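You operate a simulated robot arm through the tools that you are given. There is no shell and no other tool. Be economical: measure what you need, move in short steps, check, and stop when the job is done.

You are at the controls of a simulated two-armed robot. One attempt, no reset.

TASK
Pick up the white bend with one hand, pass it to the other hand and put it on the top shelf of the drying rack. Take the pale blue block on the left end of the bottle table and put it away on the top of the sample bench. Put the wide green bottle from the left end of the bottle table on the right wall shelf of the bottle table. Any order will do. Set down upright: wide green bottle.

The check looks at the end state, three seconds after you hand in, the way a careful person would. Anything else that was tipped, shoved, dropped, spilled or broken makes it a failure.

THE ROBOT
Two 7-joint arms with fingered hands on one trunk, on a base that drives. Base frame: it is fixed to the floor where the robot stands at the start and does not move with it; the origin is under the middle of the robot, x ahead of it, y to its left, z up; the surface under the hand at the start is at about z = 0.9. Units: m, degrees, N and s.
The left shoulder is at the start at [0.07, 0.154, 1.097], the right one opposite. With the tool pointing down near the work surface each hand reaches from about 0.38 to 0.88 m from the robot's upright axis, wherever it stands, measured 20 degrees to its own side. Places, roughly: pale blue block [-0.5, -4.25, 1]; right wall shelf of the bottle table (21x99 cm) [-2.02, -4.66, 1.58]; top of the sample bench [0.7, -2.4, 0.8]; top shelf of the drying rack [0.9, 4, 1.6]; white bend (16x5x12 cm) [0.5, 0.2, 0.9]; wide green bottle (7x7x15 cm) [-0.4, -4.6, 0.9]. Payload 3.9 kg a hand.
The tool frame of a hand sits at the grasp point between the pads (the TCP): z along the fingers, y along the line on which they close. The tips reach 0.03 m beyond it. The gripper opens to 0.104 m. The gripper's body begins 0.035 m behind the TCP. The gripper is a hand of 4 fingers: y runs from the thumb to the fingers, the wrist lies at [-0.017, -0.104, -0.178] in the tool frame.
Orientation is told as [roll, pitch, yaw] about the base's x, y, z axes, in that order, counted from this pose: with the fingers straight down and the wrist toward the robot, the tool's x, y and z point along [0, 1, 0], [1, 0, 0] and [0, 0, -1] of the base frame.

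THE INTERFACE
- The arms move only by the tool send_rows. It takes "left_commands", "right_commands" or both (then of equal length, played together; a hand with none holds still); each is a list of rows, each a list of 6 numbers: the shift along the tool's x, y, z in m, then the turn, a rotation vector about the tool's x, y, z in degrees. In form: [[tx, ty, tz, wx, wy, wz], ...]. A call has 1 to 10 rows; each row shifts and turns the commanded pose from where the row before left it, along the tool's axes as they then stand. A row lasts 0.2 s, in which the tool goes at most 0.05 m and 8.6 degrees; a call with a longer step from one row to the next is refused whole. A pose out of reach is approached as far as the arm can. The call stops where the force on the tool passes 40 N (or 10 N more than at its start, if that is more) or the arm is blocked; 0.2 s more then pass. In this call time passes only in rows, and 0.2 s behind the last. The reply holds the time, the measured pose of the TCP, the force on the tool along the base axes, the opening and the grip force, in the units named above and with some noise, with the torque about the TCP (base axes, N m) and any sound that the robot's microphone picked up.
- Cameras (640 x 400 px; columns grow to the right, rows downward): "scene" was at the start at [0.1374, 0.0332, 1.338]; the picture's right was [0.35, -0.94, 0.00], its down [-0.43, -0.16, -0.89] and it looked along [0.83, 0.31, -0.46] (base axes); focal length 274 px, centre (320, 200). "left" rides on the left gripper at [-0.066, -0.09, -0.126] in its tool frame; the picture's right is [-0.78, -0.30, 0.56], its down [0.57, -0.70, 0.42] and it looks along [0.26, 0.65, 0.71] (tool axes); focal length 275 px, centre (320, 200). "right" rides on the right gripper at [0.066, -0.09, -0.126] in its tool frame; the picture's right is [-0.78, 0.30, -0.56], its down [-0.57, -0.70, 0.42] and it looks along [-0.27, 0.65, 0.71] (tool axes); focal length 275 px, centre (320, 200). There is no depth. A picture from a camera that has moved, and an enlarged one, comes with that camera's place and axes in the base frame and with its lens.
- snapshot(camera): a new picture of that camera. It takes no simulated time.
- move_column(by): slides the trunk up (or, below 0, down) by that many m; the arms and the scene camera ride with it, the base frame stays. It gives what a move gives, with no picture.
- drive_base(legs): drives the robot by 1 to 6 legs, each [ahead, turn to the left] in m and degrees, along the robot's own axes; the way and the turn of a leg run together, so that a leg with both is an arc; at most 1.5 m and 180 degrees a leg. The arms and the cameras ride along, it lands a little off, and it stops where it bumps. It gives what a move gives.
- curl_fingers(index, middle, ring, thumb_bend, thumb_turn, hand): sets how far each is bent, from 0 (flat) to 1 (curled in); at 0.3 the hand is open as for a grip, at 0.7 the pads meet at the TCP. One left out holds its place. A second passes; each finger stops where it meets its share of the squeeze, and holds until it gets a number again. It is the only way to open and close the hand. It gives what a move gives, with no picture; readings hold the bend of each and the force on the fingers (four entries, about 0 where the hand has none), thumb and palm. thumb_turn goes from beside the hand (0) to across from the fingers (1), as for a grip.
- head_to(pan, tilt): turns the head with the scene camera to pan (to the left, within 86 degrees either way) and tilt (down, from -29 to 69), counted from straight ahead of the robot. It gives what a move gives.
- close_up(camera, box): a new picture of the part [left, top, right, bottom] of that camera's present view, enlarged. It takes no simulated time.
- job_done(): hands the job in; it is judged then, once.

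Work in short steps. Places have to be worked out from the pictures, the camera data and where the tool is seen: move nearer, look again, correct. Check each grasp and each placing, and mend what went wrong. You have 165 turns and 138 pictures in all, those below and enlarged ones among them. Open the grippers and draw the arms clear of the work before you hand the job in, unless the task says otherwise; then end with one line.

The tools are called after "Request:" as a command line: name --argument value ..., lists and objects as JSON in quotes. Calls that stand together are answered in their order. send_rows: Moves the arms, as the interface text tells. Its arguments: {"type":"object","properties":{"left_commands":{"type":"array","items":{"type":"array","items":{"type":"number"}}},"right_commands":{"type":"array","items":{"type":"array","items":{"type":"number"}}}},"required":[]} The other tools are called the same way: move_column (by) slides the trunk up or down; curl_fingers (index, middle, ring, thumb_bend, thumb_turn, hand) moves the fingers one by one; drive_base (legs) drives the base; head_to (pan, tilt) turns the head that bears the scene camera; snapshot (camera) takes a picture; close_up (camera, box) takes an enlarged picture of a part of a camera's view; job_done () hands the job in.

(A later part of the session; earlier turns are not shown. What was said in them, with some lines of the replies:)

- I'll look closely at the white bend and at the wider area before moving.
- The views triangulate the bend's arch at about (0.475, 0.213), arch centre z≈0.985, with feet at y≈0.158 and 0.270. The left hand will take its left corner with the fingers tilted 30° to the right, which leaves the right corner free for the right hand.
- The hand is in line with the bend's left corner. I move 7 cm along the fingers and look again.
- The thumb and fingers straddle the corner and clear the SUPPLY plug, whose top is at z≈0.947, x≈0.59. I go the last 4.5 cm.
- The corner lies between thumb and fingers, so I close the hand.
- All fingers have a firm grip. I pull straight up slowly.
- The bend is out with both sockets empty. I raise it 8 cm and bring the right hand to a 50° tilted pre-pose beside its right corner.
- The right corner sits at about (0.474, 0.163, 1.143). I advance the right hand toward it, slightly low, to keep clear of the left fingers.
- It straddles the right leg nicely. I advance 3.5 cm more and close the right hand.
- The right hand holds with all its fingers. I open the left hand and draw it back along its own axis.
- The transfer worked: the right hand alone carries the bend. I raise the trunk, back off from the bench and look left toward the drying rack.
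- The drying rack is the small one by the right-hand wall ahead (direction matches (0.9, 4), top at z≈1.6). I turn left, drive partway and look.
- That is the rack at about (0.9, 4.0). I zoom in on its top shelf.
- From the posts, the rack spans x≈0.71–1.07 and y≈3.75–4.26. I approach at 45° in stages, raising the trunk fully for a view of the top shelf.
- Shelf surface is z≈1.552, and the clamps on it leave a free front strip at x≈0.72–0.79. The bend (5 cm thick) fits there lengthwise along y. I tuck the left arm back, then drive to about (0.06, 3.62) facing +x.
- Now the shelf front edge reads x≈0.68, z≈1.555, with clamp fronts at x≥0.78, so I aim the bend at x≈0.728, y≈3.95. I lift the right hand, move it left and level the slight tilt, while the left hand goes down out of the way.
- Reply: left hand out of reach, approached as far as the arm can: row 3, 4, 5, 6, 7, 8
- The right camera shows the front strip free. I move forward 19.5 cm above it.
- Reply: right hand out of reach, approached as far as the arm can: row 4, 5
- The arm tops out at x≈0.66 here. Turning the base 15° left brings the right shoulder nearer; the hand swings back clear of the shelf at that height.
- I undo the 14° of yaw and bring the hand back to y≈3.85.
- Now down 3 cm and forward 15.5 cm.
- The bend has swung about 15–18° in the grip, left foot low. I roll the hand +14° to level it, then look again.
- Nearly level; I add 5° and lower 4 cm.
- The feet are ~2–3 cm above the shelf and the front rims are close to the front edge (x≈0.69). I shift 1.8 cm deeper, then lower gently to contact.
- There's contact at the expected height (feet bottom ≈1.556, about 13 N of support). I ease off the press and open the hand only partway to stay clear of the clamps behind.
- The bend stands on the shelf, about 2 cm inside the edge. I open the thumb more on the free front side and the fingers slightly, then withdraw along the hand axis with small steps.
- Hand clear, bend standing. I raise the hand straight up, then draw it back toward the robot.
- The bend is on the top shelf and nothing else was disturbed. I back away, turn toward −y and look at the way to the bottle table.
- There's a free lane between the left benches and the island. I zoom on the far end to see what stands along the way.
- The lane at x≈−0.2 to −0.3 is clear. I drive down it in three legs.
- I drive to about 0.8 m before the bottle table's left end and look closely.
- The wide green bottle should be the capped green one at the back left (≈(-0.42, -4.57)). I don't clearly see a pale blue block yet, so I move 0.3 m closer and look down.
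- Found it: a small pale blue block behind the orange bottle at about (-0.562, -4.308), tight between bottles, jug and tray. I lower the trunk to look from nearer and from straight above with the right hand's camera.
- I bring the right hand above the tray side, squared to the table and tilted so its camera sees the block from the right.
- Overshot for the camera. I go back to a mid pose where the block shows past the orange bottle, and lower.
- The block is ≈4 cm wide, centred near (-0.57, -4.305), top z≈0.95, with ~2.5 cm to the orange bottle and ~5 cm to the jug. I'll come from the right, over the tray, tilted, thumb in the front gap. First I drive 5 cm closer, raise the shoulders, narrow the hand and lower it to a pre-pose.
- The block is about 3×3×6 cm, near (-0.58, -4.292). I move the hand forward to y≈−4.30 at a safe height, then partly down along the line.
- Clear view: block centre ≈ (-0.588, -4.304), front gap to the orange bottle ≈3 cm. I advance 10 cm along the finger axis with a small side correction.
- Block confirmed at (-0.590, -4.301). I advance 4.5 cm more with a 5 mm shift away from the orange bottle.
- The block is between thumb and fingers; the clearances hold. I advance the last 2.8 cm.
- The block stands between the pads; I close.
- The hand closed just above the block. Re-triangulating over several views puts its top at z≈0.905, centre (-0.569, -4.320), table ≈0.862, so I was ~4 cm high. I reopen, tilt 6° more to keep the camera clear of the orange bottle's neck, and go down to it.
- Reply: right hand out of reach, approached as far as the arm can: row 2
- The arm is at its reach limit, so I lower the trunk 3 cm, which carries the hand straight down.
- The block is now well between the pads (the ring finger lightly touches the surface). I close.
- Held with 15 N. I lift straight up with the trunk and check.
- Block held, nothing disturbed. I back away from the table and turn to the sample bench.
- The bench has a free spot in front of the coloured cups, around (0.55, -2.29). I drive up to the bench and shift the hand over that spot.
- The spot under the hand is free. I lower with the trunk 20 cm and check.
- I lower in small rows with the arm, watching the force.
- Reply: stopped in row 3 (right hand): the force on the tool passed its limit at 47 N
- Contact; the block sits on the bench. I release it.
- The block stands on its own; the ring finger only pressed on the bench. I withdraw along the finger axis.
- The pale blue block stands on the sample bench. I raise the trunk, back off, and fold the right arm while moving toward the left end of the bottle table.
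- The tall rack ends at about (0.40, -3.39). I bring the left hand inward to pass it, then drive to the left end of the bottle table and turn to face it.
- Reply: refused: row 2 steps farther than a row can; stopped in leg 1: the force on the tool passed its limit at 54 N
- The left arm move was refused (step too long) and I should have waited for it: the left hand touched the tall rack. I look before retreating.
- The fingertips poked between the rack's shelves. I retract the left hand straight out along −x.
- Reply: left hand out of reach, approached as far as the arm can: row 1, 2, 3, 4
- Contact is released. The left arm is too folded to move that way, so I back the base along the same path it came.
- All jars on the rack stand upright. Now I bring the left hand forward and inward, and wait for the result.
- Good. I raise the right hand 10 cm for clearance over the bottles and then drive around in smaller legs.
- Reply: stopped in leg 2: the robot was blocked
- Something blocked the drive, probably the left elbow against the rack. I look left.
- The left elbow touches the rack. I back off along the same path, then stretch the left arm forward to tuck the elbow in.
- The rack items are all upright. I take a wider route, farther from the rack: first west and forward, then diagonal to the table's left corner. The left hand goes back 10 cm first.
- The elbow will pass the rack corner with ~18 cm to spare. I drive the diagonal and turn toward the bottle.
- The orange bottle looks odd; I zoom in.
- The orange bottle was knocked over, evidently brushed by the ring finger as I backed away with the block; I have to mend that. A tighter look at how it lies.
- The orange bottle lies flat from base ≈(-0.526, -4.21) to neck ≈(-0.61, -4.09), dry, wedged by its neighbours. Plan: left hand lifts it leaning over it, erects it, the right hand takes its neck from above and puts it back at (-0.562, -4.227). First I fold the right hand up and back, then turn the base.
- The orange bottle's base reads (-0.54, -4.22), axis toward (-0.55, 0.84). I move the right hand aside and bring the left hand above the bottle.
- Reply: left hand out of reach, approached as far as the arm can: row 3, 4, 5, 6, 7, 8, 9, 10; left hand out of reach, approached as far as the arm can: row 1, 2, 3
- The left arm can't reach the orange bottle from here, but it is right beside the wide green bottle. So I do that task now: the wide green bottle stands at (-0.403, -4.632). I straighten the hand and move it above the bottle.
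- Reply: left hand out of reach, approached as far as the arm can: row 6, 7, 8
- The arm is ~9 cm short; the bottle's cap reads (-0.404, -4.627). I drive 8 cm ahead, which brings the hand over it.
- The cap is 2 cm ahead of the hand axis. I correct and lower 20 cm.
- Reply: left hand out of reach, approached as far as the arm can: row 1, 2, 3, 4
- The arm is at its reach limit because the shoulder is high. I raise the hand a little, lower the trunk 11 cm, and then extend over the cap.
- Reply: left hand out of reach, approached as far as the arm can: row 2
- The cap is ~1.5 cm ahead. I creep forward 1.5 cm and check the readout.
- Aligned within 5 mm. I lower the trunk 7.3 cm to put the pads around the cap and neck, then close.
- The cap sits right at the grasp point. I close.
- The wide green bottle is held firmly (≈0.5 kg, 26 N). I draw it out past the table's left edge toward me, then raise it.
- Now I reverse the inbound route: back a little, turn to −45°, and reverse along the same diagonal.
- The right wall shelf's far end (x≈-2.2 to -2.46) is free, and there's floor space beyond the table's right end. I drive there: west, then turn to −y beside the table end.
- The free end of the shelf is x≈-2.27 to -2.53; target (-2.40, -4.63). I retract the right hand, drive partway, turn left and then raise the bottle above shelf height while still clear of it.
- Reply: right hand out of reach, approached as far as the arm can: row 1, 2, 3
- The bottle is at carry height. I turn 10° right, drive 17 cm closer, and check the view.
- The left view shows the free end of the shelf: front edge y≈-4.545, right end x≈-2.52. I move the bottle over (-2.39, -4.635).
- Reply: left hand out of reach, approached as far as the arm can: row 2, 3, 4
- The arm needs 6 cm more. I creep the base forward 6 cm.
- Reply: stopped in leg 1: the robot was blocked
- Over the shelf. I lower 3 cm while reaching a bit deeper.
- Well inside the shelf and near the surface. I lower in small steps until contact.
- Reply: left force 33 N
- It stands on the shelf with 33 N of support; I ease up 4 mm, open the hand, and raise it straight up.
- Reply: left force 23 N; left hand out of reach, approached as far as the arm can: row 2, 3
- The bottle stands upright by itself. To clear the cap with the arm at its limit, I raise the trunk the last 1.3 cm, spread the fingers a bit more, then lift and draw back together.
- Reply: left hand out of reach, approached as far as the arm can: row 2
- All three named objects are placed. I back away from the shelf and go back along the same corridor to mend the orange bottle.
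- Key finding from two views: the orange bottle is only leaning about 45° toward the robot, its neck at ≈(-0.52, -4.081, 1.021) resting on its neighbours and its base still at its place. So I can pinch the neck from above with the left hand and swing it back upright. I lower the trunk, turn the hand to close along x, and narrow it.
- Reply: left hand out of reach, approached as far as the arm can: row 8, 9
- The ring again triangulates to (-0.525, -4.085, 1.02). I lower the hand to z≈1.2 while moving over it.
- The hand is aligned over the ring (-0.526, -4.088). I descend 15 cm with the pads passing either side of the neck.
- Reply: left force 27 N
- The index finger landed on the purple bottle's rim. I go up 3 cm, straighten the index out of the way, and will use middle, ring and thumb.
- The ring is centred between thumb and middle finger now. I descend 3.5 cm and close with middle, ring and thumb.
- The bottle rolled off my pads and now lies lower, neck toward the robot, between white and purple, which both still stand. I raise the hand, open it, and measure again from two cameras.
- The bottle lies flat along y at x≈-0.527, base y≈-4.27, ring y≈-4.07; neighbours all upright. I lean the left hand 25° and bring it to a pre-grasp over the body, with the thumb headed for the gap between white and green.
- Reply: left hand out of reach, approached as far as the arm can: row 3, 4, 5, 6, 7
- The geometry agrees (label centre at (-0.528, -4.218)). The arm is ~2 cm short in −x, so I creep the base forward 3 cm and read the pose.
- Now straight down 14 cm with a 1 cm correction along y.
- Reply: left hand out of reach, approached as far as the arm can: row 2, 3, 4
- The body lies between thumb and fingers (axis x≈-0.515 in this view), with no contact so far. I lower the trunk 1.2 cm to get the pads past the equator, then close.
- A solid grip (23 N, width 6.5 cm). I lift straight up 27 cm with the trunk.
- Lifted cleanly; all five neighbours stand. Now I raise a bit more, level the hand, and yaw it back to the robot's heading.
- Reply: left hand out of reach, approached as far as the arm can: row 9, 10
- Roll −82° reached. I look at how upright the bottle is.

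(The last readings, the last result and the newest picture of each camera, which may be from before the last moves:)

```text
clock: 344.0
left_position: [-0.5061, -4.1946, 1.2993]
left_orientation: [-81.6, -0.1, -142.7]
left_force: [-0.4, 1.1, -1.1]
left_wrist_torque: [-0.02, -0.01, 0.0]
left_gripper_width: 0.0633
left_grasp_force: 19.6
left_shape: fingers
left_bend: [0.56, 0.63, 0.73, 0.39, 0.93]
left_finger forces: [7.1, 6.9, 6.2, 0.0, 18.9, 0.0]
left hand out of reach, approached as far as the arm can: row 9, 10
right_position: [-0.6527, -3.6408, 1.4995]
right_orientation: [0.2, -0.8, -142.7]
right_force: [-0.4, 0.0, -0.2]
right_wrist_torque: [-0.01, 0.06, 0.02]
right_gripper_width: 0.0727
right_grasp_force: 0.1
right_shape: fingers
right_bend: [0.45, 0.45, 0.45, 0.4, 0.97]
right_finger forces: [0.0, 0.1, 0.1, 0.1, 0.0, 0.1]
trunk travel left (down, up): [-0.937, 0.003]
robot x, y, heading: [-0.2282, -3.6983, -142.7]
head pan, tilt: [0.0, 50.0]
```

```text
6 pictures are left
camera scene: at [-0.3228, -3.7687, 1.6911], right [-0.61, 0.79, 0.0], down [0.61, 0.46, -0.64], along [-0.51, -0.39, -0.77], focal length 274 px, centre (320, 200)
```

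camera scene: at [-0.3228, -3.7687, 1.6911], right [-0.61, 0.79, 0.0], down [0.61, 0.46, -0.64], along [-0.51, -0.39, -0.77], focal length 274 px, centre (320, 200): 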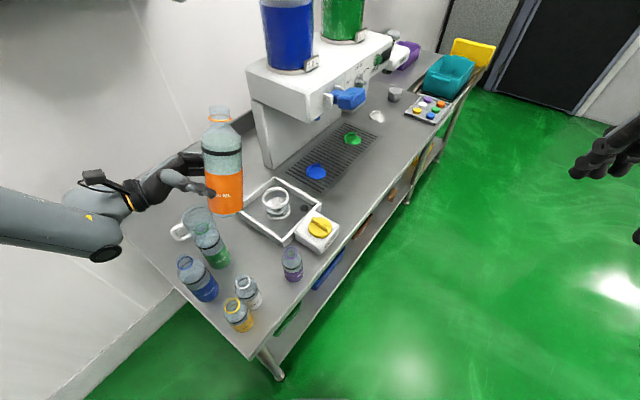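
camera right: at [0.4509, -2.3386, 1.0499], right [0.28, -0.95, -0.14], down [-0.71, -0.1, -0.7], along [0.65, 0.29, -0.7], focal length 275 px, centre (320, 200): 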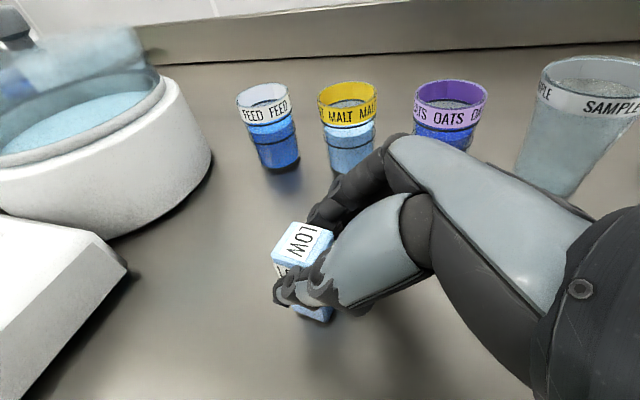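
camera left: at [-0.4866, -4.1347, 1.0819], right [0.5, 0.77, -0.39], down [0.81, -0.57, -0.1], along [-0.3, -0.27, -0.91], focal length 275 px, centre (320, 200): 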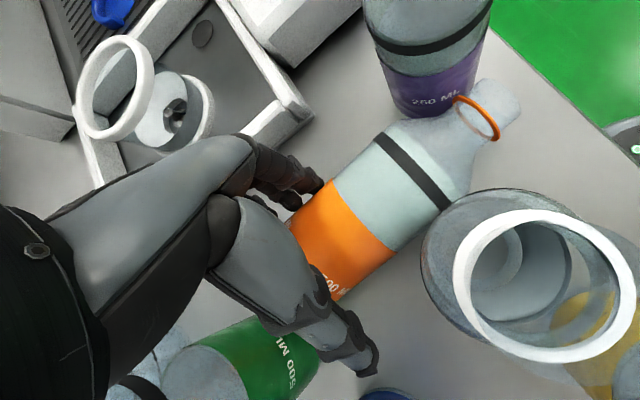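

The bottle hangs almost upright in the left hand, axis ≈(-0.52, -4.175), ring ≈(-0.537, -4.163, 1.42). I bring the right hand, open, over its neck.

Request:
curl_fingers --hand "right" --index 0.3 --middle 0.3 --ring 0.3 --thumb_bend 0.3

Request:
send_rows --right_commands '[[0, 0, -0.04, 0, 0, 0], [0, 0, -0.025, 0, 0, 0], [0.045, 0.02, 0, 0, 0, 0], [0.045, 0.02, 0, 0, 0, 0], [0.045, 0.02, 0, 0, 0, 0], [0.045, 0.02, 0, 0, 0, 0], [0.045, 0.02, 0, 0, 0, 0], [0.045, 0.02, 0, 0, 0, 0], [0.045, 0.02, 0, 0, 0, 0], [0.045, 0.02, 0, 0, 0, 0]]'

Request:
send_rows --right_commands '[[0.043, 0.021, 0, 0, 0, 0], [0.043, 0.021, 0, 0, 0, 0], [0.042, 0.021, 0, 0, 0, 0]]'

```text
clock: 345.0
left_position: [-0.5055, -4.1932, 1.2989]
left_orientation: [-81.6, 0.0, -142.8]
left_force: [0.6, -1.1, -1.0]
left_wrist_torque: [0.04, -0.02, -0.01]
left_gripper_width: 0.0633
left_grasp_force: 19.5
left_shape: fingers
left_bend: [0.56, 0.63, 0.73, 0.39, 0.93]
left_finger forces: [7.2, 6.9, 6.2, 0.0, 19.0, 0.0]
right_position: [-0.6537, -3.6419, 1.4997]
right_orientation: [0.3, -0.6, -142.7]
right_force: [1.0, 0.8, -0.1]
right_wrist_torque: [0.01, 0.01, 0.0]
right_gripper_width: 0.1043
right_grasp_force: 0.0
right_shape: fingers
right_bend: [0.3, 0.3, 0.3, 0.3, 0.97]
right_finger forces: [0.0, 0.1, 0.1, 0.0, 0.1, 0.0]
trunk travel left (down, up): [-0.937, 0.003]
robot x, y, heading: [-0.2216, -3.6946, -142.4]
head pan, tilt: [0.0, 50.0]
```

```text
clock: 347.2
left_position: [-0.5053, -4.1971, 1.2986]
left_orientation: [-81.7, 0.0, -142.8]
left_force: [-0.5, -0.2, 0.5]
left_wrist_torque: [-0.03, -0.01, -0.01]
left_gripper_width: 0.0631
left_grasp_force: 19.1
left_shape: fingers
left_bend: [0.56, 0.63, 0.73, 0.39, 0.93]
left_finger forces: [7.2, 6.7, 6.1, 0.0, 18.9, 0.1]
right_position: [-0.5616, -4.0301, 1.5679]
right_orientation: [0.1, -0.7, -142.8]
right_force: [-0.1, -0.5, 0.1]
right_wrist_torque: [0.03, -0.02, 0.02]
right_gripper_width: 0.1045
right_grasp_force: 0.1
right_shape: fingers
right_bend: [0.3, 0.3, 0.3, 0.3, 0.97]
right_finger forces: [0.1, 0.1, 0.1, 0.1, 0.1, 0.0]
trunk travel left (down, up): [-0.937, 0.003]
robot x, y, heading: [-0.2238, -3.6951, -142.7]
head pan, tilt: [0.0, 50.0]
```

```text
clock: 348.0
left_position: [-0.5037, -4.1974, 1.298]
left_orientation: [-81.7, 0.1, -142.7]
left_force: [1.1, 1.0, -0.2]
left_wrist_torque: [-0.02, 0.01, 0.06]
left_gripper_width: 0.0631
left_grasp_force: 19.7
left_shape: fingers
left_bend: [0.56, 0.63, 0.73, 0.39, 0.93]
left_finger forces: [7.2, 6.9, 6.1, 0.1, 18.8, 0.0]
right_position: [-0.5324, -4.1693, 1.5686]
right_orientation: [0.1, -0.7, -142.6]
right_force: [0.4, 0.2, -0.2]
right_wrist_torque: [0.02, 0.0, -0.03]
right_gripper_width: 0.104
right_grasp_force: 0.2
right_shape: fingers
right_bend: [0.3, 0.3, 0.3, 0.3, 0.97]
right_finger forces: [0.0, 0.1, 0.1, 0.0, 0.0, 0.0]
trunk travel left (down, up): [-0.937, 0.003]
robot x, y, heading: [-0.2215, -3.6976, -142.7]
head pan, tilt: [0.0, 50.0]
```

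The right hand is over the neck; I check with its camera.

Request:
snapshot --camera "right"

```text
5 pictures are left
camera right: at [-0.4197, -4.1665, 1.692], right [-0.7, 0.44, 0.56], down [0.21, 0.88, -0.43], along [-0.68, -0.19, -0.71], focal length 275 px, centre (320, 200)
```

right: 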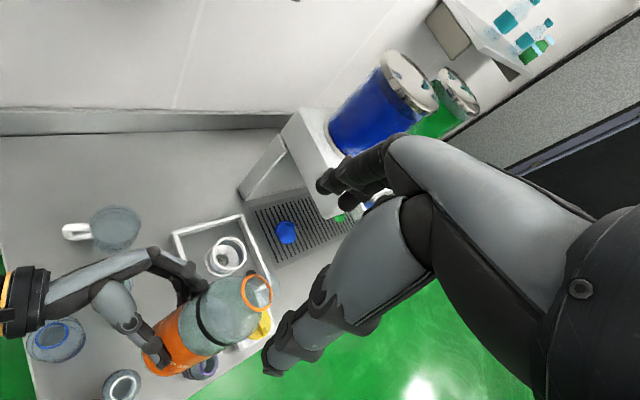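

The ring reads (-0.544, -4.165), 1 cm off. I correct, descend 16 cm and close the right hand on the neck.

Request:
send_rows --right_commands '[[-0.009, 0.0055, 0.04, 0, 0, 0], [0, 0, 0.04, 0, 0, 0], [0, 0, 0.04, 0, 0, 0], [0, 0, 0.035, 0, 0, 0]]'

Request:
curl_fingers --hand "right" --index 0.75 --middle 0.75 --ring 0.75 --thumb_bend 0.75

```text
clock: 349.0
left_position: [-0.5082, -4.1933, 1.2988]
left_orientation: [-81.5, -0.1, -142.8]
left_force: [-1.0, 0.4, -1.0]
left_wrist_torque: [-0.01, -0.01, -0.03]
left_gripper_width: 0.0632
left_grasp_force: 19.5
left_shape: fingers
left_bend: [0.56, 0.63, 0.73, 0.39, 0.93]
left_finger forces: [7.2, 6.9, 6.1, 0.0, 18.9, 0.0]
right_position: [-0.548, -4.1613, 1.4135]
right_orientation: [0.3, -0.7, -142.7]
right_force: [-0.2, 0.3, -0.1]
right_wrist_torque: [-0.01, -0.01, 0.0]
right_gripper_width: 0.1043
right_grasp_force: 0.2
right_shape: fingers
right_bend: [0.3, 0.3, 0.3, 0.3, 0.97]
right_finger forces: [0.1, 0.1, 0.0, 0.1, 0.0, 0.0]
trunk travel left (down, up): [-0.937, 0.003]
robot x, y, heading: [-0.2253, -3.6956, -142.6]
head pan, tilt: [0.0, 50.0]
```

```text
clock: 350.0
left_position: [-0.5057, -4.1949, 1.299]
left_orientation: [-81.4, 0.0, -142.9]
left_force: [-0.2, -1.9, -5.3]
left_wrist_torque: [0.01, -0.22, -0.03]
left_gripper_width: 0.0633
left_grasp_force: 20.7
left_shape: fingers
left_bend: [0.56, 0.63, 0.74, 0.39, 0.92]
left_finger forces: [8.6, 7.1, 6.9, 0.1, 19.3, 0.0]
right_position: [-0.548, -4.1634, 1.4133]
right_orientation: [0.2, -0.7, -142.8]
right_force: [1.0, 2.8, 4.6]
right_wrist_torque: [0.08, 0.01, 0.11]
right_gripper_width: 0.057
right_grasp_force: 16.9
right_shape: fingers
right_bend: [0.54, 0.58, 0.75, 0.47, 0.97]
right_finger forces: [7.8, 8.7, 0.0, 0.0, 17.9, 0.0]
trunk travel left (down, up): [-0.937, 0.003]
robot x, y, heading: [-0.2263, -3.6945, -142.8]
head pan, tilt: [0.0, 50.0]
```

Right hand holds with index, middle and thumb. I open the left hand and withdraw it along its fingers.

Request:
curl_fingers --hand "left" --index 0.3 --middle 0.3 --ring 0.3 --thumb_bend 0.3

Request:
send_rows --left_commands '[[0, 0, -0.02, 0, 0, 0], [0, 0, -0.04, 0, 0, 0], [0, 0, -0.04, 0, 0, 0]]'

Request:
snapshot --camera "scene"

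```text
clock: 351.0
left_position: [-0.5063, -4.1942, 1.2988]
left_orientation: [-81.4, 0.1, -142.7]
left_force: [1.0, -0.6, 2.1]
left_wrist_torque: [0.09, -0.03, -0.05]
left_gripper_width: 0.1053
left_grasp_force: 0.4
left_shape: fingers
left_bend: [0.3, 0.3, 0.3, 0.29, 0.97]
left_finger forces: [0.1, 0.1, 0.0, 0.0, 1.0, 0.0]
right_position: [-0.5486, -4.1616, 1.4138]
right_orientation: [0.2, -0.7, -142.7]
right_force: [-0.7, 0.4, -1.2]
right_wrist_torque: [-0.05, 0.17, -0.02]
right_gripper_width: 0.0531
right_grasp_force: 14.5
right_shape: fingers
right_bend: [0.55, 0.59, 0.75, 0.49, 0.96]
right_finger forces: [7.1, 8.2, 0.0, 0.1, 13.1, 0.0]
trunk travel left (down, up): [-0.937, 0.003]
robot x, y, heading: [-0.2238, -3.6931, -142.5]
head pan, tilt: [0.0, 50.0]
```

```text
clock: 351.8
left_position: [-0.4446, -4.2749, 1.3147]
left_orientation: [-81.7, -0.1, -142.9]
left_force: [0.5, 0.2, 0.0]
left_wrist_torque: [0.0, -0.01, -0.01]
left_gripper_width: 0.105
left_grasp_force: 0.0
left_shape: fingers
left_bend: [0.3, 0.3, 0.3, 0.3, 0.97]
left_finger forces: [0.0, 0.0, 0.0, 0.0, 0.1, 0.0]
right_position: [-0.5464, -4.1628, 1.4128]
right_orientation: [0.2, -0.7, -142.7]
right_force: [1.3, 0.3, -0.1]
right_wrist_torque: [0.0, -0.01, 0.01]
right_gripper_width: 0.0532
right_grasp_force: 13.4
right_shape: fingers
right_bend: [0.55, 0.59, 0.75, 0.49, 0.96]
right_finger forces: [7.3, 6.6, 0.0, 0.1, 13.8, 0.0]
trunk travel left (down, up): [-0.937, 0.003]
robot x, y, heading: [-0.2204, -3.6946, -142.6]
head pan, tilt: [0.0, 50.0]
```

```text
4 pictures are left
camera scene: at [-0.3231, -3.7709, 1.691], right [-0.61, 0.79, 0.0], down [0.61, 0.47, -0.64], along [-0.51, -0.39, -0.77], focal length 274 px, centre (320, 200)
```

scene: 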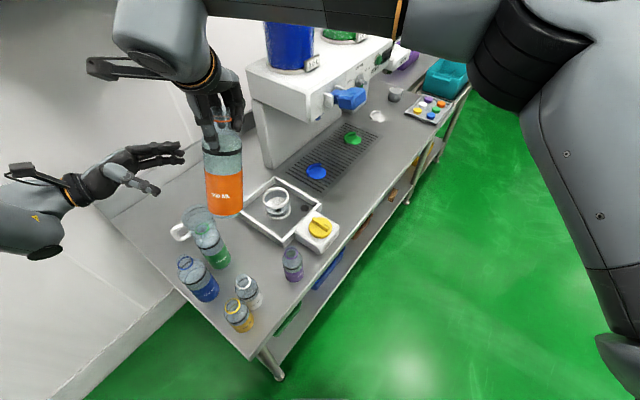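

Transferred; neighbours untouched. The bottle's base trails about 2–3 cm to the left, so I roll the right hand −10° to make it plumb, move it over its old place (-0.562, -4.227), and lift the left hand out of the way.

Request:
send_rows --left_commands '[[-0.04, 0, -0.015, 0, 0, 0], [-0.04, 0, -0.015, 0, 0, 0], [-0.04, 0, -0.015, 0, 0, 0], [-0.04, 0, -0.015, 0, 0, 0], [0, 0, 0, 0, 0, 0]]' --right_commands '[[0, 0, 0, 0, -5, 0], [0, 0, 0, 0, -5, 0], [0.012, 0.016, 0, 0, 0, 0], [0.012, 0.016, 0, 0, 0, 0], [0.013, 0.016, 0, 0, 0, 0]]'

Request:
close_up --camera "scene" --box '[120, 60, 340, 340]'

```text
clock: 353.0
left_position: [-0.4248, -4.3035, 1.4794]
left_orientation: [-81.7, 0.0, -142.9]
left_force: [-0.3, -0.9, -0.1]
left_wrist_torque: [0.01, 0.03, -0.04]
left_gripper_width: 0.1047
left_grasp_force: 0.1
left_shape: fingers
left_bend: [0.3, 0.3, 0.3, 0.3, 0.97]
left_finger forces: [0.0, 0.0, 0.0, 0.0, 0.1, 0.0]
right_position: [-0.5621, -4.2207, 1.4079]
right_orientation: [-9.9, -0.7, -142.7]
right_force: [-0.5, 1.4, 0.0]
right_wrist_torque: [0.01, 0.05, 0.01]
right_gripper_width: 0.053
right_grasp_force: 13.7
right_shape: fingers
right_bend: [0.55, 0.59, 0.75, 0.49, 0.96]
right_finger forces: [7.3, 6.5, 0.0, 0.0, 13.7, 0.0]
trunk travel left (down, up): [-0.937, 0.003]
robot x, y, heading: [-0.2243, -3.6941, -142.7]
head pan, tilt: [0.0, 50.0]
```

```text
1.43 times, centred on (230, 200) of scene
camera zoom: at [-0.3224, -3.7707, 1.691], right [-0.61, 0.79, 0.0], down [0.61, 0.47, -0.64], along [-0.51, -0.39, -0.77], focal length 391 px, centre (449, 200)
```

zoom: 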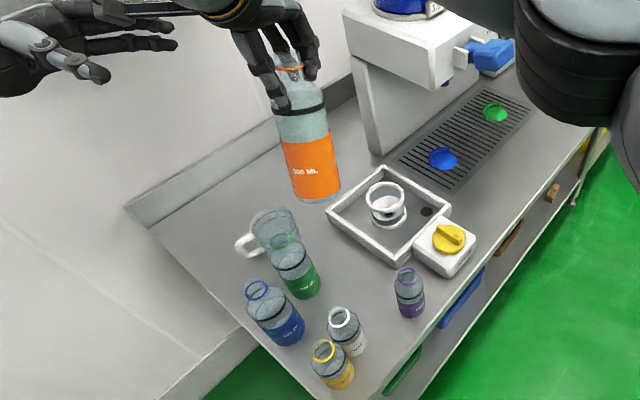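

Side tilt is gone; now its base trails ~4 cm toward the robot (15° pitch). I correct with −14° pitch, then lower with the trunk and the arm to just above the table.

Request:
send_rows --right_commands '[[0, 0, 0, -7, 0, 0], [0, 0, 0, -7, 0, 0], [0, 0, 0, 0, 0, 0]]'

Request:
move_column --by -0.17

Request:
send_rows --right_commands '[[0.007, -0.0095, 0.038, 0, 0, 0], [0.007, -0.0095, 0.038, 0, 0, 0], [0.007, -0.0095, 0.038, 0, 0, 0], [0.0052, -0.0071, 0.0287, 0, 0, 0]]'

```text
clock: 353.8
left_position: [-0.424, -4.3025, 1.4783]
left_orientation: [-81.7, -0.1, -142.9]
left_force: [1.5, -0.5, -0.6]
left_wrist_torque: [0.0, -0.02, 0.03]
left_gripper_width: 0.1049
left_grasp_force: 0.1
left_shape: fingers
left_bend: [0.3, 0.3, 0.3, 0.3, 0.97]
left_finger forces: [0.0, 0.0, 0.0, 0.0, 0.0, 0.1]
right_position: [-0.5622, -4.2211, 1.409]
right_orientation: [-10.1, -14.6, -140.3]
right_force: [0.0, -1.0, 0.0]
right_wrist_torque: [0.0, -0.01, -0.04]
right_gripper_width: 0.0533
right_grasp_force: 14.0
right_shape: fingers
right_bend: [0.55, 0.59, 0.75, 0.49, 0.96]
right_finger forces: [7.3, 6.4, 0.0, 0.0, 13.7, 0.0]
trunk travel left (down, up): [-0.937, 0.003]
robot x, y, heading: [-0.2259, -3.6927, -142.4]
head pan, tilt: [0.0, 50.0]
```

```text
clock: 355.7
left_position: [-0.4248, -4.3008, 1.3104]
left_orientation: [-81.7, 0.0, -143.0]
left_force: [-0.3, 0.1, 0.2]
left_wrist_torque: [-0.05, 0.02, -0.01]
left_gripper_width: 0.1046
left_grasp_force: 0.1
left_shape: fingers
left_bend: [0.3, 0.3, 0.3, 0.3, 0.97]
left_finger forces: [0.0, 0.1, 0.1, 0.0, 0.0, 0.0]
right_position: [-0.5637, -4.2191, 1.2391]
right_orientation: [-10.1, -14.5, -140.3]
right_force: [0.1, -0.3, 0.1]
right_wrist_torque: [0.01, 0.0, -0.02]
right_gripper_width: 0.0532
right_grasp_force: 13.8
right_shape: fingers
right_bend: [0.55, 0.59, 0.75, 0.49, 0.96]
right_finger forces: [7.4, 6.4, 0.0, 0.1, 13.7, 0.0]
trunk travel left (down, up): [-0.767, 0.173]
robot x, y, heading: [-0.2221, -3.6914, -142.5]
head pan, tilt: [0.0, 50.0]
```

```text
clock: 356.7
left_position: [-0.4242, -4.3022, 1.3101]
left_orientation: [-81.7, -0.1, -142.9]
left_force: [-0.5, -0.8, 0.1]
left_wrist_torque: [-0.01, -0.03, 0.01]
left_gripper_width: 0.1047
left_grasp_force: 0.1
left_shape: fingers
left_bend: [0.3, 0.3, 0.3, 0.3, 0.97]
left_finger forces: [0.0, 0.0, 0.0, 0.1, 0.0, 0.1]
right_position: [-0.565, -4.2227, 1.0885]
right_orientation: [-10.0, -14.5, -140.3]
right_force: [0.0, 0.2, -0.9]
right_wrist_torque: [-0.05, 0.01, -0.01]
right_gripper_width: 0.0529
right_grasp_force: 13.5
right_shape: fingers
right_bend: [0.55, 0.59, 0.75, 0.49, 0.96]
right_finger forces: [7.4, 6.3, 0.0, 0.1, 13.8, 0.0]
trunk travel left (down, up): [-0.767, 0.173]
robot x, y, heading: [-0.2237, -3.6905, -142.6]
head pan, tilt: [0.0, 50.0]
```

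I lower in 1 cm steps, watching for contact.

Request:
send_rows --right_commands '[[0.0017, -0.0024, 0.0095, 0, 0, 0], [0.0017, -0.0024, 0.0095, 0, 0, 0], [0.0017, -0.0024, 0.0095, 0, 0, 0]]'

Request:
close_up --camera "scene" --box '[160, 120, 320, 280]'

```text
clock: 357.5
left_position: [-0.4246, -4.3021, 1.3092]
left_orientation: [-81.7, -0.1, -142.9]
left_force: [-0.5, -0.9, 0.4]
left_wrist_torque: [-0.01, 0.02, 0.0]
left_gripper_width: 0.1046
left_grasp_force: 0.1
left_shape: fingers
left_bend: [0.3, 0.3, 0.3, 0.3, 0.97]
left_finger forces: [0.0, 0.1, 0.0, 0.0, 0.0, 0.0]
right_position: [-0.5654, -4.2217, 1.0591]
right_orientation: [-10.1, -14.6, -140.3]
right_force: [0.4, -0.2, -0.3]
right_wrist_torque: [0.0, -0.01, -0.01]
right_gripper_width: 0.0528
right_grasp_force: 13.5
right_shape: fingers
right_bend: [0.55, 0.59, 0.75, 0.49, 0.96]
right_finger forces: [7.3, 6.3, 0.0, 0.0, 13.6, 0.0]
trunk travel left (down, up): [-0.767, 0.173]
robot x, y, heading: [-0.2277, -3.6974, -142.7]
head pan, tilt: [0.0, 50.0]
```

```text
2.50 times, centred on (240, 200) of scene
camera zoom: at [-0.3234, -3.7698, 1.521], right [-0.61, 0.79, 0.0], down [0.61, 0.47, -0.64], along [-0.51, -0.39, -0.77], focal length 685 px, centre (520, 200)
```

zoom: 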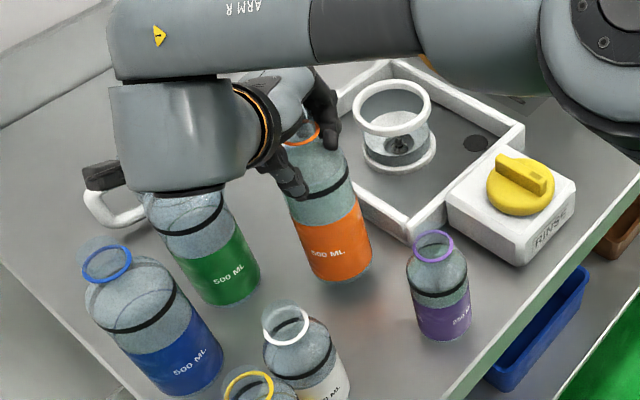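

It hangs plumb, parallel to its neighbours, just above its old place. I nudge it 1.2 cm forward and lower to contact.

Request:
send_rows --right_commands '[[0, 0.012, 0.003, 0, 0, 0], [0.0014, -0.0019, 0.0076, 0, 0, 0], [0.0012, -0.0016, 0.0065, 0, 0, 0]]'

```text
clock: 358.3
left_position: [-0.4235, -4.3008, 1.3093]
left_orientation: [-81.7, -0.1, -142.9]
left_force: [0.1, 0.1, -0.5]
left_wrist_torque: [0.03, 0.0, 0.0]
left_gripper_width: 0.1049
left_grasp_force: 0.1
left_shape: fingers
left_bend: [0.3, 0.3, 0.3, 0.3, 0.97]
left_finger forces: [0.0, 0.0, 0.1, 0.0, 0.0, 0.0]
right_position: [-0.5742, -4.2292, 1.0456]
right_orientation: [-10.2, -14.5, -140.3]
right_force: [0.5, -0.5, 0.6]
right_wrist_torque: [0.01, 0.01, 0.01]
right_gripper_width: 0.0532
right_grasp_force: 14.5
right_shape: fingers
right_bend: [0.55, 0.59, 0.75, 0.49, 0.96]
right_finger forces: [7.4, 6.9, 0.1, 0.1, 13.9, 0.0]
trunk travel left (down, up): [-0.767, 0.173]
robot x, y, heading: [-0.2266, -3.6926, -142.4]
head pan, tilt: [0.0, 50.0]
```

Request:
send_rows --right_commands '[[0.0009, -0.0012, 0.0048, 0, 0, 0], [0.0005, -0.0007, 0.0029, 0, 0, 0]]'

```text
clock: 358.9
left_position: [-0.4205, -4.2966, 1.3133]
left_orientation: [-81.6, -0.3, -142.9]
left_force: [0.0, 0.2, -0.8]
left_wrist_torque: [0.01, -0.03, -0.02]
left_gripper_width: 0.1047
left_grasp_force: 0.0
left_shape: fingers
left_bend: [0.3, 0.3, 0.3, 0.3, 0.97]
left_finger forces: [0.0, 0.0, 0.0, 0.0, 0.0, 0.1]
right_position: [-0.5751, -4.227, 1.0437]
right_orientation: [-10.0, -15.1, -140.4]
right_force: [2.2, 3.4, 32.1]
right_wrist_torque: [0.01, 0.19, -0.08]
right_gripper_width: 0.0539
right_grasp_force: 23.3
right_shape: fingers
right_bend: [0.55, 0.58, 0.75, 0.49, 0.96]
right_finger forces: [13.8, 14.4, 0.1, 0.1, 18.5, 0.0]
trunk travel left (down, up): [-0.767, 0.173]
robot x, y, heading: [-0.2253, -3.6903, -142.7]
head pan, tilt: [0.0, 50.0]
```

Contact. I ease off 4 mm and open the hand.

Request:
send_rows --right_commands '[[-0.0007, 0.001, -0.0038, 0, 0, 0]]'

Request:
curl_fingers --hand "right" --index 0.33 --middle 0.33 --ring 0.33 --thumb_bend 0.33

Request:
close_up --camera "scene" --box '[160, 120, 320, 280]'

```text
clock: 359.3
left_position: [-0.4223, -4.2975, 1.312]
left_orientation: [-81.6, -0.2, -142.9]
left_force: [0.0, -0.7, 0.1]
left_wrist_torque: [0.0, -0.01, -0.05]
left_gripper_width: 0.1049
left_grasp_force: 0.1
left_shape: fingers
left_bend: [0.3, 0.3, 0.3, 0.3, 0.97]
left_finger forces: [0.1, 0.0, 0.0, 0.1, 0.0, 0.0]
right_position: [-0.5729, -4.2287, 1.0431]
right_orientation: [-10.1, -14.8, -140.4]
right_force: [1.1, 2.2, 26.0]
right_wrist_torque: [-0.05, 0.26, 0.0]
right_gripper_width: 0.0538
right_grasp_force: 21.2
right_shape: fingers
right_bend: [0.55, 0.58, 0.75, 0.49, 0.96]
right_finger forces: [13.3, 12.3, 0.0, 0.0, 17.0, 0.0]
trunk travel left (down, up): [-0.767, 0.173]
robot x, y, heading: [-0.2232, -3.6909, -142.4]
head pan, tilt: [0.0, 50.0]
```

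```text
clock: 360.3
left_position: [-0.4258, -4.3028, 1.3091]
left_orientation: [-81.8, -0.1, -142.8]
left_force: [1.1, 0.2, 0.0]
left_wrist_torque: [0.02, 0.02, -0.01]
left_gripper_width: 0.1048
left_grasp_force: 0.0
left_shape: fingers
left_bend: [0.3, 0.3, 0.3, 0.3, 0.97]
left_finger forces: [0.1, 0.0, 0.0, 0.0, 0.1, 0.0]
right_position: [-0.575, -4.2302, 1.0393]
right_orientation: [-10.1, -14.5, -140.3]
right_force: [-0.2, 0.7, -0.1]
right_wrist_torque: [-0.01, -0.01, -0.02]
right_gripper_width: 0.097
right_grasp_force: 0.0
right_shape: fingers
right_bend: [0.33, 0.33, 0.33, 0.33, 0.97]
right_finger forces: [0.0, 0.0, 0.0, 0.1, 0.1, 0.0]
trunk travel left (down, up): [-0.767, 0.173]
robot x, y, heading: [-0.2247, -3.6945, -142.3]
head pan, tilt: [0.0, 50.0]
```

```text
2.50 times, centred on (240, 200) of scene
camera zoom: at [-0.3237, -3.7705, 1.5209], right [-0.61, 0.79, 0.0], down [0.61, 0.47, -0.64], along [-0.51, -0.39, -0.77], focal length 685 px, centre (520, 200)
```

zoom: 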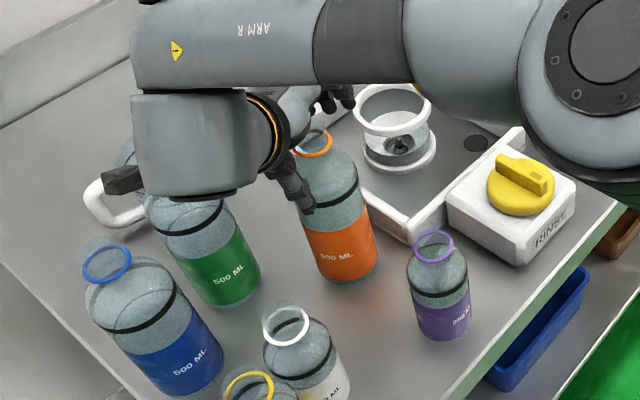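

The orange bottle stands by itself, upright at its place. I withdraw the hand straight up.

Request:
send_rows --right_commands '[[-0.0026, 0.0036, -0.0143, 0, 0, 0], [-0.0026, 0.0036, -0.0143, 0, 0, 0], [-0.0052, 0.0071, -0.0287, 0, 0, 0], [-0.007, 0.0095, -0.038, 0, 0, 0], [-0.007, 0.0095, -0.038, 0, 0, 0], [-0.007, 0.0095, -0.038, 0, 0, 0]]'

Request:
move_column --by 0.17

```text
clock: 361.7
left_position: [-0.4242, -4.301, 1.3105]
left_orientation: [-81.6, -0.2, -142.8]
left_force: [-0.1, 0.3, 0.9]
left_wrist_torque: [0.03, -0.03, 0.03]
left_gripper_width: 0.1047
left_grasp_force: 0.0
left_shape: fingers
left_bend: [0.3, 0.3, 0.3, 0.3, 0.97]
left_finger forces: [0.1, 0.1, 0.0, 0.1, 0.1, 0.0]
right_position: [-0.5736, -4.2264, 1.2187]
right_orientation: [-10.0, -14.5, -140.3]
right_force: [-0.4, -0.4, 0.1]
right_wrist_torque: [-0.01, 0.0, -0.04]
right_gripper_width: 0.097
right_grasp_force: 0.1
right_shape: fingers
right_bend: [0.33, 0.33, 0.33, 0.33, 0.97]
right_finger forces: [0.0, 0.1, 0.0, 0.1, 0.1, 0.0]
trunk travel left (down, up): [-0.767, 0.173]
robot x, y, heading: [-0.2253, -3.6941, -142.4]
head pan, tilt: [0.0, 50.0]
```

```text
clock: 363.6
left_position: [-0.4251, -4.3007, 1.4795]
left_orientation: [-81.7, -0.1, -142.8]
left_force: [-0.3, 0.2, 0.6]
left_wrist_torque: [0.02, 0.03, -0.02]
left_gripper_width: 0.1047
left_grasp_force: 0.0
left_shape: fingers
left_bend: [0.3, 0.3, 0.3, 0.3, 0.97]
left_finger forces: [0.0, 0.0, 0.0, 0.1, 0.1, 0.0]
right_position: [-0.5737, -4.2272, 1.3885]
right_orientation: [-10.2, -14.5, -140.3]
right_force: [0.6, -0.8, 0.5]
right_wrist_torque: [0.03, -0.04, 0.0]
right_gripper_width: 0.0965
right_grasp_force: 0.0
right_shape: fingers
right_bend: [0.33, 0.33, 0.33, 0.33, 0.97]
right_finger forces: [0.0, 0.0, 0.0, 0.1, 0.0, 0.0]
trunk travel left (down, up): [-0.937, 0.003]
robot x, y, heading: [-0.2213, -3.6919, -142.6]
head pan, tilt: [0.0, 50.0]
```

No contact on the way up. I back the base 20 cm so both arms clear the table, and take the last picture as a check.

Request:
drive_base --legs '[[-0.2, 0]]'

Request:
snapshot --camera "scene"

```text
clock: 365.2
left_position: [-0.2703, -4.1834, 1.4776]
left_orientation: [-81.7, 0.0, -142.9]
left_force: [0.4, 1.0, -1.0]
left_wrist_torque: [-0.01, 0.0, -0.03]
left_gripper_width: 0.1048
left_grasp_force: 0.0
left_shape: fingers
left_bend: [0.3, 0.3, 0.3, 0.3, 0.97]
left_finger forces: [0.0, 0.1, 0.1, 0.1, 0.0, 0.0]
right_position: [-0.4185, -4.1094, 1.3871]
right_orientation: [-10.2, -14.4, -140.2]
right_force: [-0.8, 0.3, -0.8]
right_wrist_torque: [0.01, -0.01, -0.02]
right_gripper_width: 0.097
right_grasp_force: 0.1
right_shape: fingers
right_bend: [0.33, 0.33, 0.33, 0.33, 0.97]
right_finger forces: [0.1, 0.0, 0.1, 0.1, 0.1, 0.1]
trunk travel left (down, up): [-0.937, 0.003]
robot x, y, heading: [-0.0686, -3.5719, -142.6]
head pan, tilt: [0.0, 50.0]
```

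```text
0 pictures are left
camera scene: at [-0.169, -3.6519, 1.6906], right [-0.61, 0.79, 0.0], down [0.61, 0.47, -0.64], along [-0.51, -0.39, -0.77], focal length 274 px, centre (320, 200)
```

scene: 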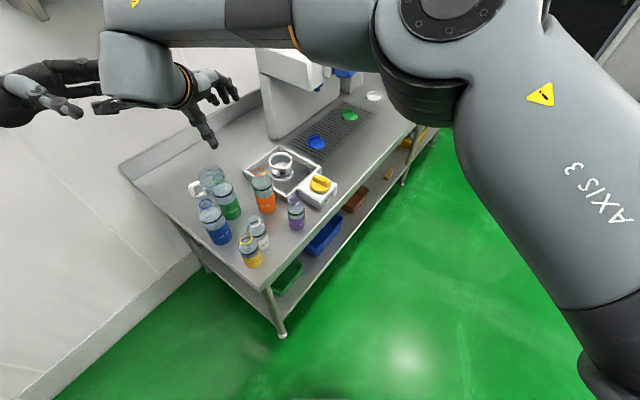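

The last picture shows every bottle on the table upright, with both hands open and held clear above the bench. I hand the job in.

Request:
job_done

```text
The job is handed in.
```

All three items are in place: the white bend (passed from the left hand to the right) on the drying rack's top shelf, the pale blue block on the sample bench, and the wide green bottle upright on the right wall shelf. Two mishaps: I knocked over the orange bottle and stood it back upright within about 2 cm of its old place, and I bumped the tall sample rack twice (once at 54 N); its jars stayed upright.
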